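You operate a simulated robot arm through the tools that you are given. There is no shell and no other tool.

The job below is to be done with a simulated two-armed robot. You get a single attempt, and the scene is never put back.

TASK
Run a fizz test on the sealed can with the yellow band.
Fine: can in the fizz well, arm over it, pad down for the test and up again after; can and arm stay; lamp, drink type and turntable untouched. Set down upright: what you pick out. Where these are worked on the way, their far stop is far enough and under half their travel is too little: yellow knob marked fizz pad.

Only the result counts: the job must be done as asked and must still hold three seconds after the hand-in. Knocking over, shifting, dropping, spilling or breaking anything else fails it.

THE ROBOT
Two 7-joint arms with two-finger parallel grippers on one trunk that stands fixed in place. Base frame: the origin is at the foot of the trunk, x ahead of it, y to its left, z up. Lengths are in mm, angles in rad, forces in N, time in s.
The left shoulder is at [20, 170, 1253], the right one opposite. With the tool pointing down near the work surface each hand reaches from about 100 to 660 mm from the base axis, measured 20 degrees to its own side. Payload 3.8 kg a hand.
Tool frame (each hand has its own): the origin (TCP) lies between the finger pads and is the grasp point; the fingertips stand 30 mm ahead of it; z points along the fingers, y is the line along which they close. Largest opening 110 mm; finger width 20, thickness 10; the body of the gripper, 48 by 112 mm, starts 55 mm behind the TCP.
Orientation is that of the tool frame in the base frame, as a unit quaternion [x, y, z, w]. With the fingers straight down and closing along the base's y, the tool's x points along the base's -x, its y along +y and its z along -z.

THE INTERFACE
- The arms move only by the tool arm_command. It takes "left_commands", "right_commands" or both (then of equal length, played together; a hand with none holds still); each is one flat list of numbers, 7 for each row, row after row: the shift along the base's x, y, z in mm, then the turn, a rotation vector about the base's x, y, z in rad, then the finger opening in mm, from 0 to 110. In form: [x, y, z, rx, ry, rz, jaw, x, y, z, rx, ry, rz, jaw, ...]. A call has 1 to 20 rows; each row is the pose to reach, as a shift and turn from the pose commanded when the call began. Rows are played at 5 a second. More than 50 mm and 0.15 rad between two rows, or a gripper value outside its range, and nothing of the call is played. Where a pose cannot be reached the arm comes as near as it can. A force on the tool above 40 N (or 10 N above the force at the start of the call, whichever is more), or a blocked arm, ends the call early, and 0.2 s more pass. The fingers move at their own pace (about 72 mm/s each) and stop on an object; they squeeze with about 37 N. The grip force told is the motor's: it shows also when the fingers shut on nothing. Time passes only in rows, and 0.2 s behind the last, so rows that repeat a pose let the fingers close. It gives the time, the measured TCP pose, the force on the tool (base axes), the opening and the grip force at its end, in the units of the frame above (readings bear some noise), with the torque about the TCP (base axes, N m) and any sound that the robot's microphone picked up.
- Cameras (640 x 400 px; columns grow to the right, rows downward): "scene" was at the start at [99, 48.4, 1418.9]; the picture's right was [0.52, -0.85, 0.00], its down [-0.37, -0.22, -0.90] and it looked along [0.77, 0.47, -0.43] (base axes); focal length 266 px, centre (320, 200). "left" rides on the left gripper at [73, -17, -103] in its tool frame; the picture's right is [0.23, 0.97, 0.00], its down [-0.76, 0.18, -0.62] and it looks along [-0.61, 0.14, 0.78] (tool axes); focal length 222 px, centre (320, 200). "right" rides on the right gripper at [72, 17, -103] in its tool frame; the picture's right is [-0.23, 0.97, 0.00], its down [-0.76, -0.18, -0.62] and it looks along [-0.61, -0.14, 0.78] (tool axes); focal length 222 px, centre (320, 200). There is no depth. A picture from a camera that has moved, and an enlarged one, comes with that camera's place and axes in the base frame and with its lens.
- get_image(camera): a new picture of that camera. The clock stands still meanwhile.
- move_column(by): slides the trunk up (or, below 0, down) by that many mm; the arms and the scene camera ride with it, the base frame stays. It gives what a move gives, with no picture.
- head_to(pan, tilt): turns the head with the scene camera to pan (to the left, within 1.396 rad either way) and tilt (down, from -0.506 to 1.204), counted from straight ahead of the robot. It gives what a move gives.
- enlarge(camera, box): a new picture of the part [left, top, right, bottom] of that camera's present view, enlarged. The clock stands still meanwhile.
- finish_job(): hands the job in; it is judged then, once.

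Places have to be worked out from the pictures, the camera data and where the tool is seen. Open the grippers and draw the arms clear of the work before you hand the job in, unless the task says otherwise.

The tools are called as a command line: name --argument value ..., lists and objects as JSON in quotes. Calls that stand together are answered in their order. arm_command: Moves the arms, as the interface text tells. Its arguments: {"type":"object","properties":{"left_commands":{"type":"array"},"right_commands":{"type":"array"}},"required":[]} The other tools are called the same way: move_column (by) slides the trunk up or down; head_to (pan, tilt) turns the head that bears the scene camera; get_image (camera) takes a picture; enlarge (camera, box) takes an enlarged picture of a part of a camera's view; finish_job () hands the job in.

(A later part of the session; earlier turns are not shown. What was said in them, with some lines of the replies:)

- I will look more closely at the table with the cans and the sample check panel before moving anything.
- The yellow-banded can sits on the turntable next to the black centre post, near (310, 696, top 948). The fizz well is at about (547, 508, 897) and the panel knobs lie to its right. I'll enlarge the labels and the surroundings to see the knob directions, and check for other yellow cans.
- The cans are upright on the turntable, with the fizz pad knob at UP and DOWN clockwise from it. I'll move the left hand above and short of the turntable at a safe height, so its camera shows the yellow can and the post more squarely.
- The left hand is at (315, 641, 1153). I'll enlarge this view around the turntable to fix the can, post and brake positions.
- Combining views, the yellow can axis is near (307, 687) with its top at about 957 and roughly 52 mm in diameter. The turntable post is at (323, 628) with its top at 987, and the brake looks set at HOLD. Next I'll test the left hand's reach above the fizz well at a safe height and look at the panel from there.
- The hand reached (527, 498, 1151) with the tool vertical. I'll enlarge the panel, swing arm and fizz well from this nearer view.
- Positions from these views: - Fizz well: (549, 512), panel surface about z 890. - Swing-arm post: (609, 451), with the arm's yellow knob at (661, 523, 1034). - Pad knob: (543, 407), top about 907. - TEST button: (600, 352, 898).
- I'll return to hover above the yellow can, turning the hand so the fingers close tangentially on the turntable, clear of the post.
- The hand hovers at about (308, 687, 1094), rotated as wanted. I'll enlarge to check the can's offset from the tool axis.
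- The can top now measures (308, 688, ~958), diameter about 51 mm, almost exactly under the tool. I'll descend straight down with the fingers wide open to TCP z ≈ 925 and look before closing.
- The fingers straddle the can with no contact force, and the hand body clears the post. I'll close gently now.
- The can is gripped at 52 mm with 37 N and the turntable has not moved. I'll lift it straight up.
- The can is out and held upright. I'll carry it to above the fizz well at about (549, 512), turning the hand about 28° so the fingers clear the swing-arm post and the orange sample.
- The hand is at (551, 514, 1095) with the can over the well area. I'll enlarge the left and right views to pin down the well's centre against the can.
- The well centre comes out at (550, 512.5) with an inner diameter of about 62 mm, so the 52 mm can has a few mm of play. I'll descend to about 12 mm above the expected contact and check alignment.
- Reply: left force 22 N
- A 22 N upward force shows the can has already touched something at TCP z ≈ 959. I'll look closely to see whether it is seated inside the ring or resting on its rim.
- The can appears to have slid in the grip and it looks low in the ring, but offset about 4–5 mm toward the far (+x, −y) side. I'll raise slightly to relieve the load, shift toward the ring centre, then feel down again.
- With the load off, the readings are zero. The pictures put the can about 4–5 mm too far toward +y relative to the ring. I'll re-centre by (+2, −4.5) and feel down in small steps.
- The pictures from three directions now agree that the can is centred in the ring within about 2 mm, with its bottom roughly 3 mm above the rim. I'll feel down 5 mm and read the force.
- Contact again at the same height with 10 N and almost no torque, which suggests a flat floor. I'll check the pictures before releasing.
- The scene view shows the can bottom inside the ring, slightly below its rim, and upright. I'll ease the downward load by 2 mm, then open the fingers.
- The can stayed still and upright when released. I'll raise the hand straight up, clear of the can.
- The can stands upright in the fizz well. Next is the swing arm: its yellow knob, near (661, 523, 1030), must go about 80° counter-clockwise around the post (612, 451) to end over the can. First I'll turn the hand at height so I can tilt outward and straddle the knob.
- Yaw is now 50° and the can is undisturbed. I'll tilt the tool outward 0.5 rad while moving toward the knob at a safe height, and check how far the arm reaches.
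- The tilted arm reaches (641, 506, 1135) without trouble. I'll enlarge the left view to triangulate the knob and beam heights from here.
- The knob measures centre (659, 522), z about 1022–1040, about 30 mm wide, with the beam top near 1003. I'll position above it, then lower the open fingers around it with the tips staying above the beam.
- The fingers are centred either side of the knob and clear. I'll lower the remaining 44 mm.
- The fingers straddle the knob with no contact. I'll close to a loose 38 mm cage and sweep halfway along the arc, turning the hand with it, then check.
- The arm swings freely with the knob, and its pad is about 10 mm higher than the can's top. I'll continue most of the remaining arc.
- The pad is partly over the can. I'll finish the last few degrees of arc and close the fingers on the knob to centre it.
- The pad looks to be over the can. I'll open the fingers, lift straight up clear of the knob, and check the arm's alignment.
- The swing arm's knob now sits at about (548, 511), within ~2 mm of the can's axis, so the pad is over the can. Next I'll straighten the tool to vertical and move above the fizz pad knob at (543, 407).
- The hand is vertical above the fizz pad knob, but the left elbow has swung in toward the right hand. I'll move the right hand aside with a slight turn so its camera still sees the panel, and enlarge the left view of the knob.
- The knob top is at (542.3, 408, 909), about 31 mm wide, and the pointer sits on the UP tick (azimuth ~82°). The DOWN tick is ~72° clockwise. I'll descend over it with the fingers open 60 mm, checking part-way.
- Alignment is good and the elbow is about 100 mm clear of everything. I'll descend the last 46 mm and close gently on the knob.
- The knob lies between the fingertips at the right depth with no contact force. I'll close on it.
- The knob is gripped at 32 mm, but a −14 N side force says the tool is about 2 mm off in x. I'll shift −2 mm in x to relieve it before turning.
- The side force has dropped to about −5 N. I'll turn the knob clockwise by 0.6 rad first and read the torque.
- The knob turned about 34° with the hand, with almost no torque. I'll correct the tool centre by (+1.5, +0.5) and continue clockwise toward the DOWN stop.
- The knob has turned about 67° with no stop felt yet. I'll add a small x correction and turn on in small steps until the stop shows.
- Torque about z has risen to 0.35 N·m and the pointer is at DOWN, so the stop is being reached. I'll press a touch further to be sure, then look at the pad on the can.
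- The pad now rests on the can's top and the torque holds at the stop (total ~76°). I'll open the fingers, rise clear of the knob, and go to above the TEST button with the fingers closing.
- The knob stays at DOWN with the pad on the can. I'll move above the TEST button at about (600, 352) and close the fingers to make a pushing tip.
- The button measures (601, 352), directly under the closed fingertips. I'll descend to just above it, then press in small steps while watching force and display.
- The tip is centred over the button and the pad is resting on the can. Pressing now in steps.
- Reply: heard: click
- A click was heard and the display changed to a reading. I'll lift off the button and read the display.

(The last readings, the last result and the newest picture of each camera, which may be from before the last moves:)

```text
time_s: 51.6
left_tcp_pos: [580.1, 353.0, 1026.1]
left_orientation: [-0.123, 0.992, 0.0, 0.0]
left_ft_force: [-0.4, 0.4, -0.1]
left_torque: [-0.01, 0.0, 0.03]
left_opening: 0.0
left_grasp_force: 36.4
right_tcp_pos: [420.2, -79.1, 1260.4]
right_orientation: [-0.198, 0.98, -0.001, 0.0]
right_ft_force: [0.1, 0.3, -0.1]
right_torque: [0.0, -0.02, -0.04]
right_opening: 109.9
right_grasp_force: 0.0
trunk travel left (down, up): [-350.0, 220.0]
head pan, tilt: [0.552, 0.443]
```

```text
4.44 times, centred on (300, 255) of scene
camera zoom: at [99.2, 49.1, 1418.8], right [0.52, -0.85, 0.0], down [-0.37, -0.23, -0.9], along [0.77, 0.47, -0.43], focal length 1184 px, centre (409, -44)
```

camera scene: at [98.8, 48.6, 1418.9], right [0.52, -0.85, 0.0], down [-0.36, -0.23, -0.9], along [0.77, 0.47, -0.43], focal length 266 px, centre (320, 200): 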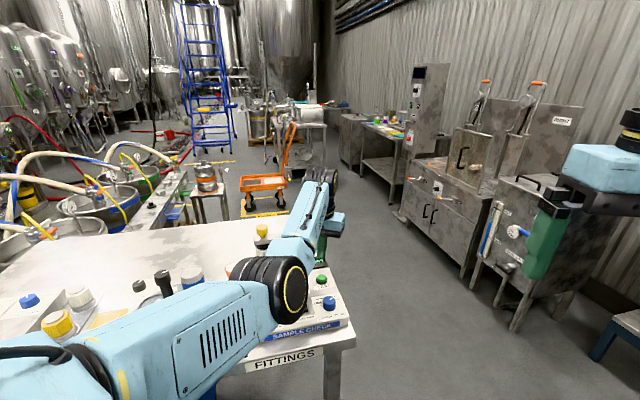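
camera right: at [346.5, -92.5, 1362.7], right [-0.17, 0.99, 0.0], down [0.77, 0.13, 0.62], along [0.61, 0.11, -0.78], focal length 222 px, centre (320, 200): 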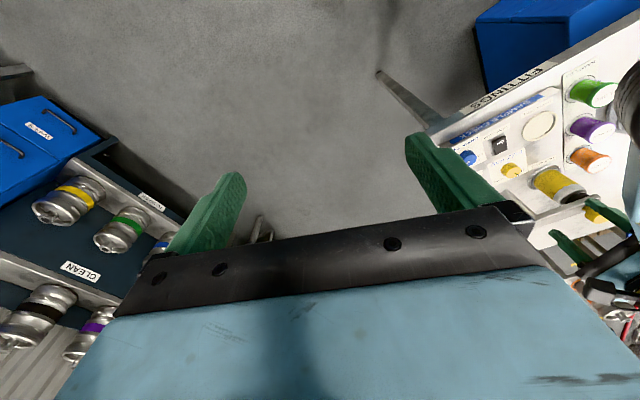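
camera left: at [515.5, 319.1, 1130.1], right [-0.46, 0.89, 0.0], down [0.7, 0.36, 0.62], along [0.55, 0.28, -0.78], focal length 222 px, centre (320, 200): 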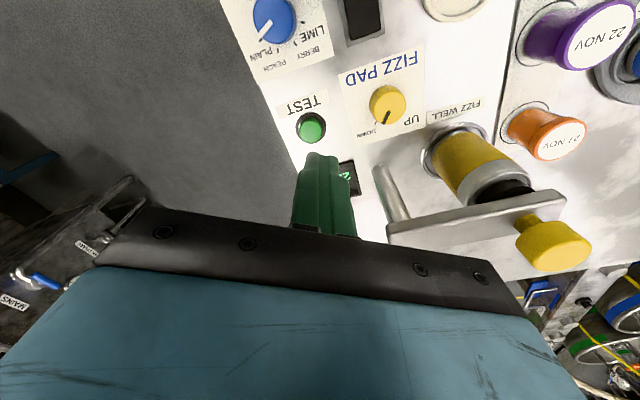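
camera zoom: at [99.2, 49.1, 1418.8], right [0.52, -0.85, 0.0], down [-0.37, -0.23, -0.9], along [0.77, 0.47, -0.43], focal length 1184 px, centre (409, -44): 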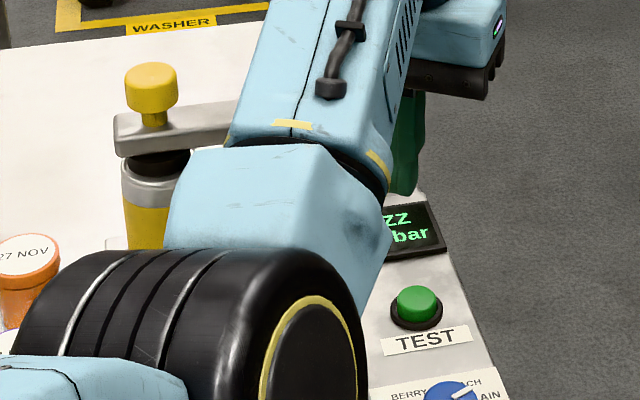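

The display shows a FIZZ reading in bar, so the test has run. I'll move back above the fizz pad knob with the fingers opening, and check the display and knob from there.

arm_command --left_commands '[-13, 19, 0, 0, 0, 0, 20, -26, 38, 0, 0, 0, 0, 40, -38.4, 56.3, -10, 0, 0, 0, 60, -38.4, 56.3, -26, 0, 0, 0, 60, -38.4, 56.3, -26, 0, 0, 0, 60]'

enlarge --camera "left" --box '[200, 60, 400, 230]'

enlarge --camera "scene" --box '[250, 210, 350, 300]'

```text
time_s: 52.8
left_tcp_pos: [542.2, 407.8, 1000.1]
left_orientation: [-0.122, 0.993, 0.0, 0.001]
left_ft_force: [0.2, -0.3, -0.2]
left_torque: [0.0, 0.02, 0.01]
left_opening: 60.2
left_grasp_force: 0.1
right_tcp_pos: [419.6, -78.9, 1259.1]
right_orientation: [-0.198, 0.98, 0.0, 0.0]
right_ft_force: [0.1, 0.0, 0.3]
right_torque: [0.0, 0.0, 0.0]
right_opening: 109.8
right_grasp_force: 0.0
trunk travel left (down, up): [-350.0, 220.0]
head pan, tilt: [0.552, 0.443]
```

```text
2.35 times, centred on (300, 145) of left
camera zoom: at [477.2, 374.2, 1104.4], right [-0.46, 0.89, 0.0], down [0.7, 0.36, 0.62], along [0.56, 0.28, -0.78], focal length 523 px, centre (367, 329)
```

zoom: 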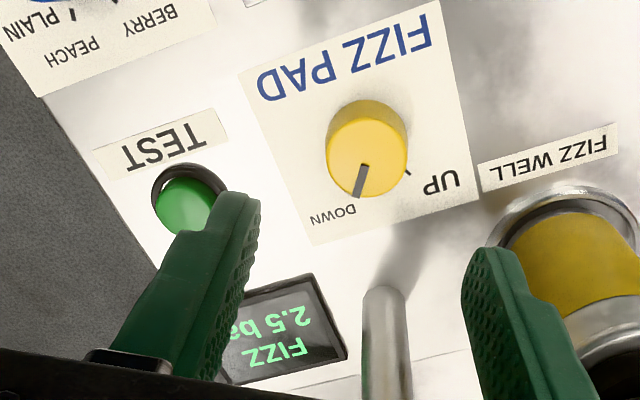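

```text
4.44 times, centred on (300, 255) of scene
camera zoom: at [98.8, 48.5, 1418.9], right [0.52, -0.85, 0.0], down [-0.37, -0.22, -0.9], along [0.77, 0.47, -0.43], focal length 1184 px, centre (409, -44)
```

zoom: 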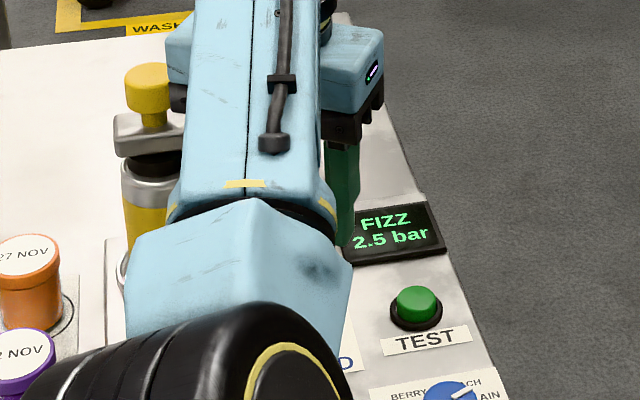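

The display reads "FIZZ 2.5 bar". I'll descend onto the knob again to turn the pad back up.

arm_command --left_commands '[0, 0, -25, 0, 0, 0, 60, 0, 0, -50, 0, 0, 0, 60, 0, 0, -66, 0, 0, 0, 60, 0, 0, -76, 0, 0, 0, 60, 0, 0, -76, 0, 0, 0, 60]'

get_image --camera "left"

```text
time_s: 54.0
left_tcp_pos: [542.9, 406.3, 923.4]
left_orientation: [-0.122, 0.993, 0.0, -0.001]
left_ft_force: [0.2, 0.5, 0.5]
left_torque: [0.0, -0.01, 0.02]
left_opening: 59.9
left_grasp_force: 0.2
right_tcp_pos: [420.3, -80.9, 1259.3]
right_orientation: [-0.199, 0.98, 0.0, 0.0]
right_ft_force: [-0.8, 0.1, 0.5]
right_torque: [0.04, 0.0, 0.03]
right_opening: 109.8
right_grasp_force: 0.2
trunk travel left (down, up): [-350.0, 220.0]
head pan, tilt: [0.552, 0.443]
```

```text
taken
camera left: at [476.5, 373.1, 1027.6], right [-0.46, 0.89, 0.0], down [0.7, 0.36, 0.62], along [0.56, 0.28, -0.78], focal length 222 px, centre (320, 200)
```

left: 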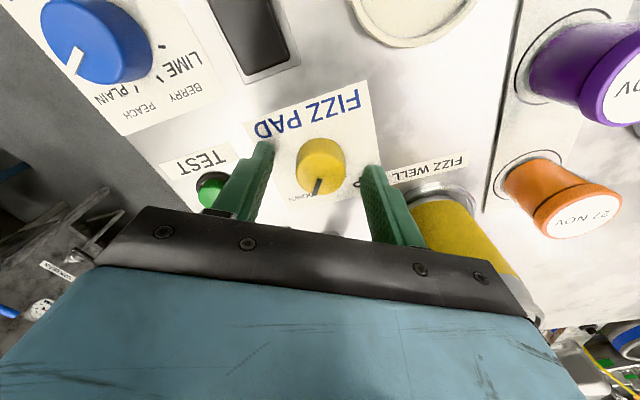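

The fingers straddle the knob cleanly. I'll close on it.

arm_command --left_commands '[0, 0, 0, 0, 0, 0, 46, 0, 0, 0, 0, 0, 0, 36, 0, 0, 0, 0, 0, 0, 30, 0, 0, 0, 0, 0, 0, 25, 0, 0, 0, 0, 0, 0, 22, 0, 0, 0, 0, 0, 0, 22]'

```text
time_s: 55.4
left_tcp_pos: [540.6, 405.9, 924.5]
left_orientation: [-0.121, 0.993, 0.0, 0.0]
left_ft_force: [-1.2, 1.2, 0.4]
left_torque: [0.02, 0.02, -0.02]
left_opening: 32.0
left_grasp_force: 45.5
right_tcp_pos: [420.0, -79.8, 1260.1]
right_orientation: [-0.198, 0.98, 0.0, 0.0]
right_ft_force: [0.3, 0.0, -0.5]
right_torque: [0.0, 0.02, -0.01]
right_opening: 110.0
right_grasp_force: 0.0
trunk travel left (down, up): [-350.0, 220.0]
head pan, tilt: [0.552, 0.443]
```

The grip is well centred (forces ~1 N). I'll turn counter-clockwise 0.7 rad first.

arm_command --left_commands '[0, 0, 0, 0, 0, 0.1, 22, 0, 0.2, 0, 0, 0, 0.2, 22, 0, 0.4, 0, 0, 0, 0.3, 22, 0, 0.5, 0, 0, 0, 0.4, 22, 0, 0.6, 0, 0, 0, 0.5, 22, 0, 0.7, 0, 0, 0, 0.6, 22, 0, 0.7, 0, 0, 0, 0.7, 22, 0, 0.7, 0, 0, 0, 0.7, 22]'

enlarge --camera "left" --box '[240, 80, 400, 220]'

```text
time_s: 57.2
left_tcp_pos: [540.2, 407.4, 925.1]
left_orientation: [-0.455, 0.89, -0.001, -0.001]
left_ft_force: [-6.7, 0.8, 1.9]
left_torque: [-0.52, 0.82, 0.01]
left_opening: 32.3
left_grasp_force: 45.1
right_tcp_pos: [418.4, -79.7, 1259.7]
right_orientation: [-0.198, 0.98, 0.0, 0.001]
right_ft_force: [0.5, -0.3, 0.3]
right_torque: [-0.04, -0.02, 0.02]
right_opening: 110.1
right_grasp_force: 0.2
trunk travel left (down, up): [-350.0, 220.0]
head pan, tilt: [0.552, 0.443]
```

```text
2.86 times, centred on (320, 150) of left
camera zoom: at [513.8, 339.1, 1027.8], right [-0.92, 0.39, 0.0], down [0.3, 0.72, 0.62], along [0.24, 0.57, -0.78], focal length 635 px, centre (320, 343)
```

zoom: 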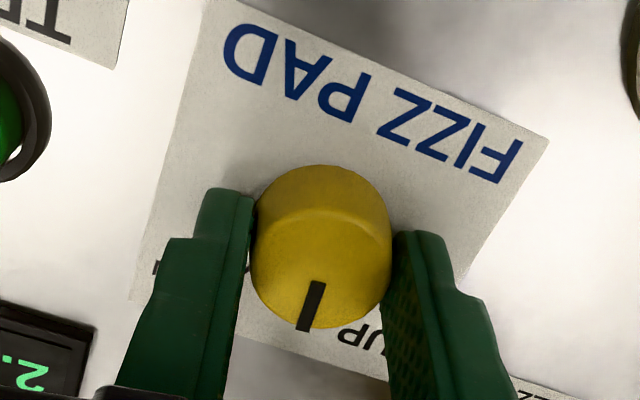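

The knob follows the hand with no stop yet. I'll continue counter-clockwise toward UP with a small x correction.

arm_command --left_commands '[-1, 0, 0, 0, 0, 0.1, 22, -1, 0, 0, 0, 0, 0.2, 22, -1, 0, 0, 0, 0, 0.3, 22, -1.5, 0, 0, 0, 0, 0.4, 22, -1.5, 0, 0, 0, 0, 0.5, 22, -1.5, 0, 0, 0, 0, 0.55, 22, -1.5, 0, 0, 0, 0, 0.55, 22]'

enlarge --camera "left" --box '[240, 80, 400, 220]'

```text
time_s: 58.8
left_tcp_pos: [541.3, 407.8, 923.9]
left_orientation: [-0.68, 0.734, 0.0, 0.001]
left_ft_force: [-3.3, 0.6, -2.0]
left_torque: [0.33, 0.0, -0.57]
left_opening: 32.2
left_grasp_force: 44.9
right_tcp_pos: [419.6, -80.1, 1259.1]
right_orientation: [-0.199, 0.98, -0.001, 0.0]
right_ft_force: [0.3, -0.2, 0.2]
right_torque: [0.0, 0.01, 0.01]
right_opening: 110.1
right_grasp_force: 0.1
trunk travel left (down, up): [-350.0, 220.0]
head pan, tilt: [0.552, 0.443]
```

```text
2.86 times, centred on (320, 150) of left
camera zoom: at [553.2, 334.5, 1027.8], right [-0.99, -0.15, 0.0], down [-0.12, 0.77, 0.62], along [-0.09, 0.62, -0.78], focal length 635 px, centre (320, 343)
```

zoom: 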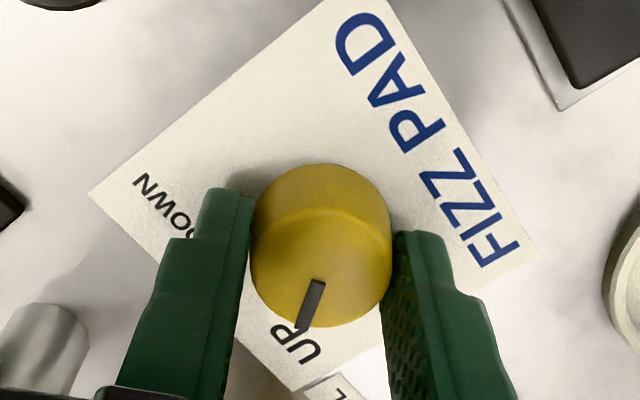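

A −0.57 N·m torque after ~72° of turning shows the UP stop. I'll open the fingers and rise clear, then check that the pad is up.

arm_command --left_commands '[0, 0, 0, 0, 0, 0, 40, 0, 0, 0, 0, 0, 0, 60, 0, 0, 0, 0, 0, 0, 60, 0, 0, 25, 0, 0, 0, 60, 0, 0, 60, 0, 0, 0, 60, 0, 0, 100, 0, 0, 0, 60, 0, 0, 135, 0, 0, 0, 60, 0, 0, 135, 0, 0, 0, 60]'

get_image --camera "left"

enlarge --camera "left" --box '[220, 60, 380, 240]'

enlarge --camera "scene" --box '[240, 210, 340, 300]'

enlarge --camera "right" --box '[440, 90, 640, 260]'

```text
time_s: 60.6
left_tcp_pos: [541.1, 409.6, 1057.8]
left_orientation: [-0.679, 0.734, 0.0, 0.001]
left_ft_force: [-0.3, 0.7, 0.5]
left_torque: [0.01, 0.0, -0.02]
left_opening: 59.9
left_grasp_force: 0.1
right_tcp_pos: [420.6, -79.7, 1259.4]
right_orientation: [-0.199, 0.98, 0.0, 0.0]
right_ft_force: [-0.1, 0.8, 0.6]
right_torque: [0.01, 0.02, 0.0]
right_opening: 110.0
right_grasp_force: 0.0
trunk travel left (down, up): [-350.0, 220.0]
head pan, tilt: [0.552, 0.443]
```

```text
taken
camera left: at [552.8, 336.0, 1161.7], right [-0.99, -0.15, 0.0], down [-0.12, 0.77, 0.62], along [-0.09, 0.62, -0.78], focal length 222 px, centre (320, 200)
```

left: 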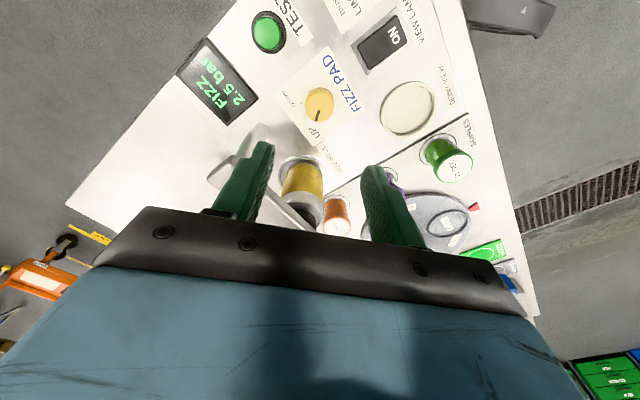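

```text
2.22 times, centred on (300, 150) of left
camera zoom: at [552.8, 336.0, 1161.7], right [-0.99, -0.15, 0.0], down [-0.12, 0.77, 0.62], along [-0.09, 0.62, -0.78], focal length 494 px, centre (364, 311)
```

zoom: 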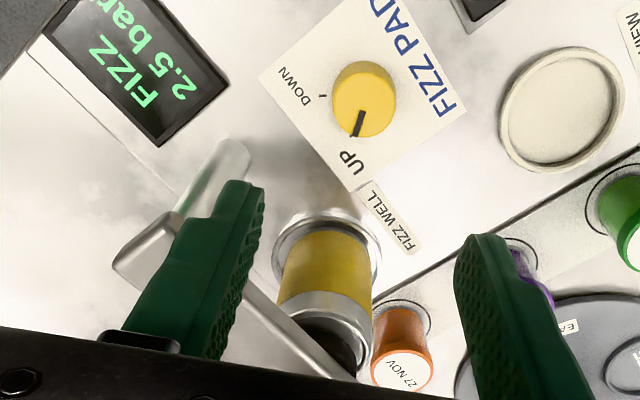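

```text
4.44 times, centred on (290, 255) of scene
camera zoom: at [99.2, 48.6, 1418.9], right [0.52, -0.85, 0.0], down [-0.37, -0.23, -0.9], along [0.77, 0.47, -0.43], focal length 1184 px, centre (453, -44)
```

zoom: 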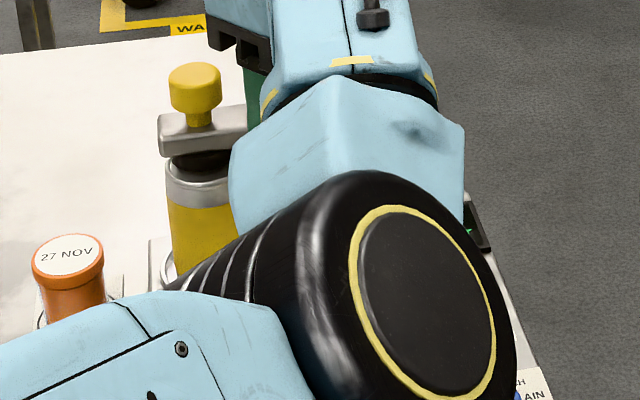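

```text
2.35 times, centred on (540, 175) of right
camera zoom: at [346.6, -92.2, 1362.7], right [-0.17, 0.99, 0.0], down [0.77, 0.13, 0.62], along [0.61, 0.11, -0.78], focal length 523 px, centre (-198, 259)
```

zoom: 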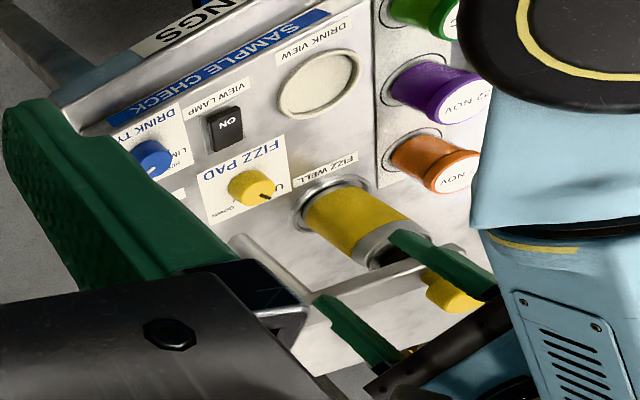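

The pointer is back at UP. I'll lift the left arm and withdraw it toward its starting place, undoing the yaw on the way.

arm_command --left_commands '[0, 0, 40, 0, 0, 0, 80, 0, 0, 80, 0, 0, 0, 110, 0, 0, 120, 0, 0, 0, 110, 0, 0, 160, 0, 0, -0.1, 110, 0, 0, 195, 0, 0, -0.2, 110, -17, -1, 195, 0, 0, -0.33, 110, -34, -2, 195, 0, 0, -0.46, 110, -51, -3, 195, 0, 0, -0.59, 110, -68, -4, 195, 0, 0, -0.72, 110, -85, -5, 195, 0, 0, -0.85, 110, -102, -6, 195, 0, 0, -0.98, 110, -119, -7, 195, 0, 0, -1.11, 110, -136, -8, 195, 0, 0, -1.24, 110, -153, -9, 195, 0, 0, -1.37, 110, -167, -11, 195, 0, 0, -1.49, 110, -167, -11, 195, 0, 0, -1.49, 110]'

get_image --camera "scene"

get_image --camera "left"

get_image --camera "right"

```text
time_s: 64.0
left_tcp_pos: [373.0, 397.2, 1254.8]
left_orientation: [-0.002, 1.0, 0.0, -0.001]
left_ft_force: [0.8, -0.4, 0.4]
left_torque: [-0.01, -0.01, -0.01]
left_opening: 110.0
left_grasp_force: 0.0
right_tcp_pos: [419.9, -79.4, 1260.0]
right_orientation: [-0.199, 0.98, 0.0, 0.0]
right_ft_force: [-0.3, -0.2, 0.6]
right_torque: [-0.01, 0.0, 0.0]
right_opening: 110.1
right_grasp_force: 0.0
trunk travel left (down, up): [-350.0, 220.0]
head pan, tilt: [0.552, 0.443]
```

```text
taken
camera scene: at [99.1, 48.4, 1418.9], right [0.52, -0.85, 0.0], down [-0.37, -0.22, -0.9], along [0.77, 0.47, -0.43], focal length 266 px, centre (320, 200)
```

scene: 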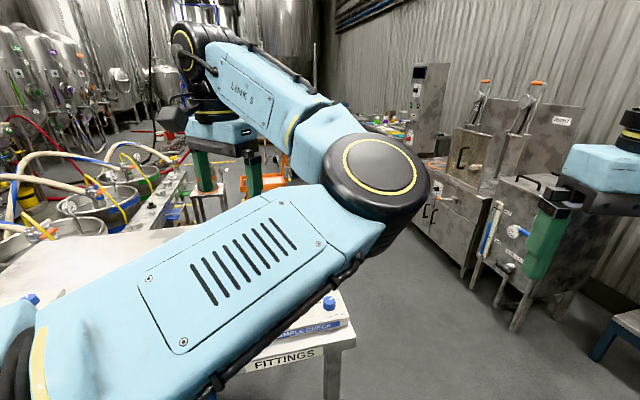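

```text
taken
camera left: at [301.5, 380.7, 1358.5], right [-0.23, 0.97, 0.0], down [0.76, 0.18, 0.62], along [0.61, 0.14, -0.78], focal length 222 px, centre (320, 200)
```

left: 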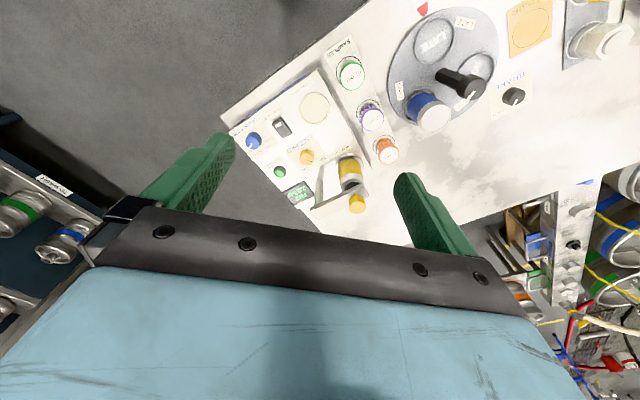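

```text
taken
camera right: at [346.5, -92.3, 1362.8], right [-0.17, 0.99, 0.0], down [0.77, 0.13, 0.62], along [0.61, 0.11, -0.78], focal length 222 px, centre (320, 200)
```

right: 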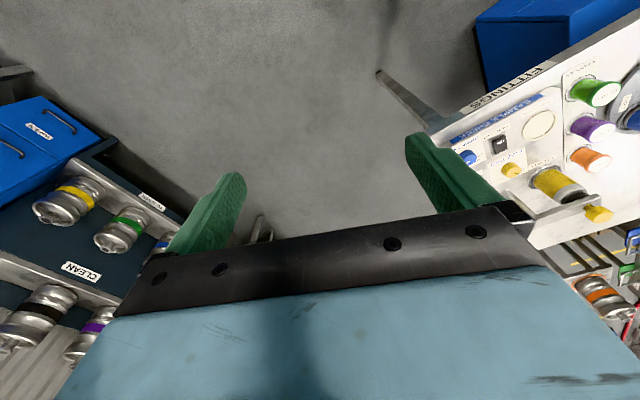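

The left arm is back near its start, grippers open. I'll check the final state closely: can, arm, pad, knobs, lamp, display and turntable.

enlarge --camera "left" --box '[220, 60, 400, 240]'

enlarge --camera "left" --box '[380, 0, 640, 140]'

enlarge --camera "right" --box '[500, 110, 640, 250]'

enlarge --camera "left" --box '[310, 140, 380, 220]'

```text
2.22 times, centred on (310, 150) of left
camera zoom: at [301.5, 380.7, 1358.5], right [-0.23, 0.97, 0.0], down [0.76, 0.18, 0.62], along [0.61, 0.14, -0.78], focal length 494 px, centre (342, 311)
```

zoom: 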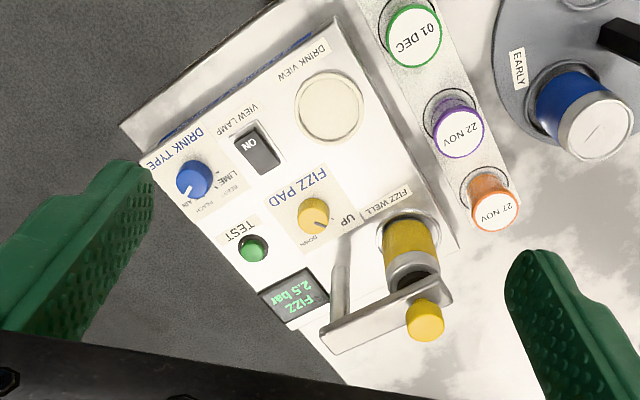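

```text
2.46 times, centred on (510, 70) of left
camera zoom: at [301.5, 380.7, 1358.5], right [-0.23, 0.97, 0.0], down [0.76, 0.18, 0.62], along [0.61, 0.14, -0.78], focal length 547 px, centre (-148, 520)
```

zoom: 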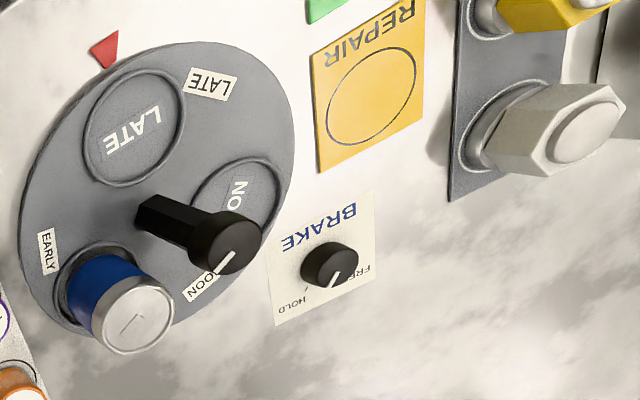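

```text
2.86 times, centred on (570, 180) of right
camera zoom: at [346.5, -92.3, 1362.8], right [-0.17, 0.99, 0.0], down [0.77, 0.13, 0.62], along [0.61, 0.11, -0.78], focal length 635 px, centre (-394, 257)
```

zoom: 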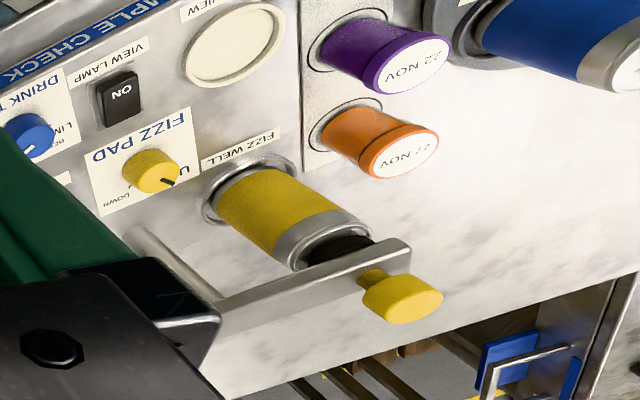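

```text
5.00 times, centred on (345, 180) of left
camera zoom: at [301.5, 380.7, 1358.5], right [-0.23, 0.97, 0.0], down [0.76, 0.18, 0.62], along [0.61, 0.14, -0.78], focal length 1111 px, centre (195, 300)
```

zoom: 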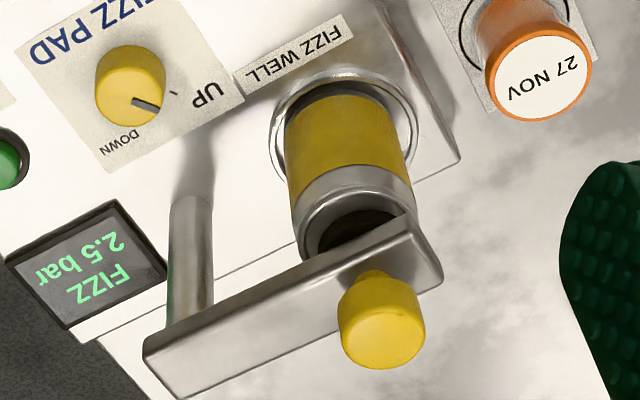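

Everything looks right: display "FIZZ 2.5 bar", knob at UP, lamp ON, drink type and turntable unchanged. I'll shift the left hand a little to the left to unblock the scene camera and confirm the pad is lifted.

arm_command --left_commands '[-10, 35, 0, 0, 0, 0, 110, -20, 70, 0, 0, 0, 0, 110, -30, 105, 0, 0, 0, 0, 110, -40, 140, 0, 0, 0, 0, 110, -50, 175, 0, 0, 0, 0, 110, -50, 175, 0, 0, 0, 0, 110]'

get_image --camera "scene"

enlarge --camera "scene" --box '[240, 210, 340, 300]'

```text
time_s: 65.4
left_tcp_pos: [324.5, 572.4, 1253.3]
left_orientation: [-0.002, 1.0, 0.0, -0.001]
left_ft_force: [-0.1, 0.3, -0.4]
left_torque: [0.03, 0.0, -0.01]
left_opening: 110.0
left_grasp_force: 0.1
right_tcp_pos: [419.3, -80.3, 1260.1]
right_orientation: [-0.199, 0.98, 0.0, 0.0]
right_ft_force: [0.2, -0.6, -0.3]
right_torque: [0.06, -0.02, -0.02]
right_opening: 110.1
right_grasp_force: 0.0
trunk travel left (down, up): [-350.0, 220.0]
head pan, tilt: [0.552, 0.443]
```

```text
taken
camera scene: at [99.2, 47.4, 1418.9], right [0.52, -0.85, 0.0], down [-0.37, -0.22, -0.9], along [0.77, 0.47, -0.43], focal length 266 px, centre (320, 200)
```

scene: 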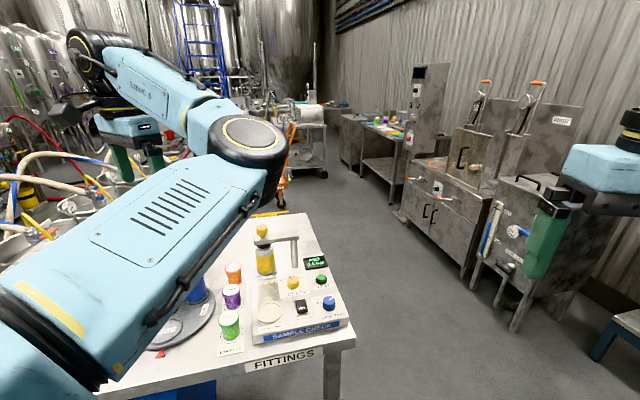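

```text
4.44 times, centred on (290, 255) of scene
camera zoom: at [99.2, 47.4, 1418.9], right [0.52, -0.85, 0.0], down [-0.37, -0.22, -0.9], along [0.77, 0.47, -0.43], focal length 1184 px, centre (453, -44)
```

zoom: 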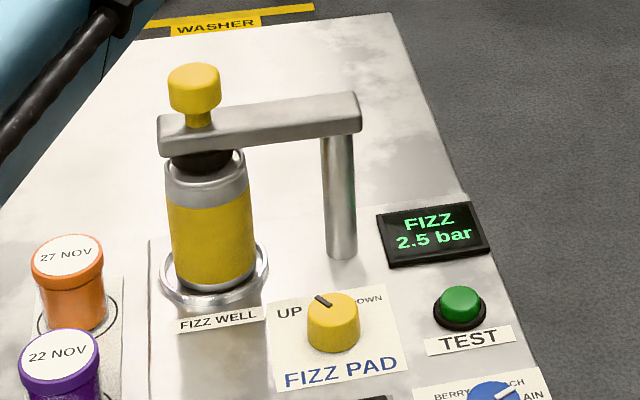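

enlarge --camera "scene" --box '[250, 218, 290, 288]'

enlarge --camera "scene" --box '[280, 260, 350, 330]'

```text
5.71 times, centred on (270, 253) of scene
camera zoom: at [99.2, 47.4, 1418.9], right [0.52, -0.85, 0.0], down [-0.37, -0.22, -0.9], along [0.77, 0.47, -0.43], focal length 1522 px, centre (606, -103)
```

zoom: 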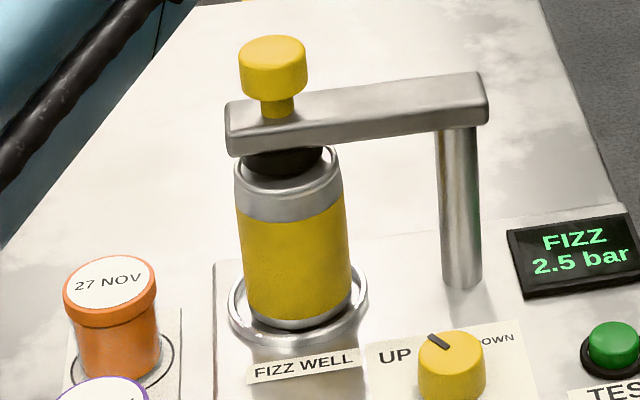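

```text
5.71 times, centred on (315, 295) of scene
camera zoom: at [99.2, 47.4, 1418.9], right [0.52, -0.85, 0.0], down [-0.37, -0.22, -0.9], along [0.77, 0.47, -0.43], focal length 1522 px, centre (349, -343)
```

zoom: 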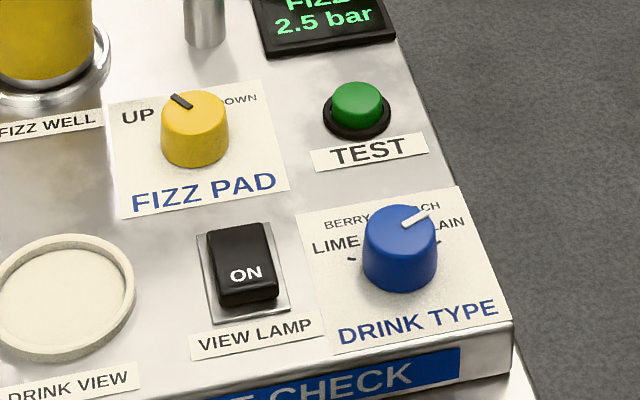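

The checks before handing in:
- The can stands upright in the fizz well with the arm over it.
- The pad is lifted and its knob is at UP.
- The display shows "FIZZ 2.5 bar".
- Lamp, drink type and turntable are as they were.

Both grippers are open and clear, so I'm handing in.

finish_job

```text
The job is handed in.
```

I ran the fizz test on the yellow-banded can, and the display reads **FIZZ 2.5 bar**. The job is handed in, but no verdict came back.

- **Can:** it stands upright in the fizz well, and the swing arm is over it.
- **Fizz pad:** I turned the knob to the DOWN stop, pressed TEST (a click was heard), then turned it back to the UP stop. The pad looks lifted in the last pictures, though it sits close above the can, so I mostly went by the knob reaching its UP stop.
- **Left untouched:** in the last pictures the lamp is ON, the drink type is the same, and the turntable and its brake have not moved.
- **Slip while lifting:** the can slid down in the fingers by an estimated 3 cm as it left the turntable. It stayed upright and held for the rest of the move.

Both grippers are open and clear of the work.
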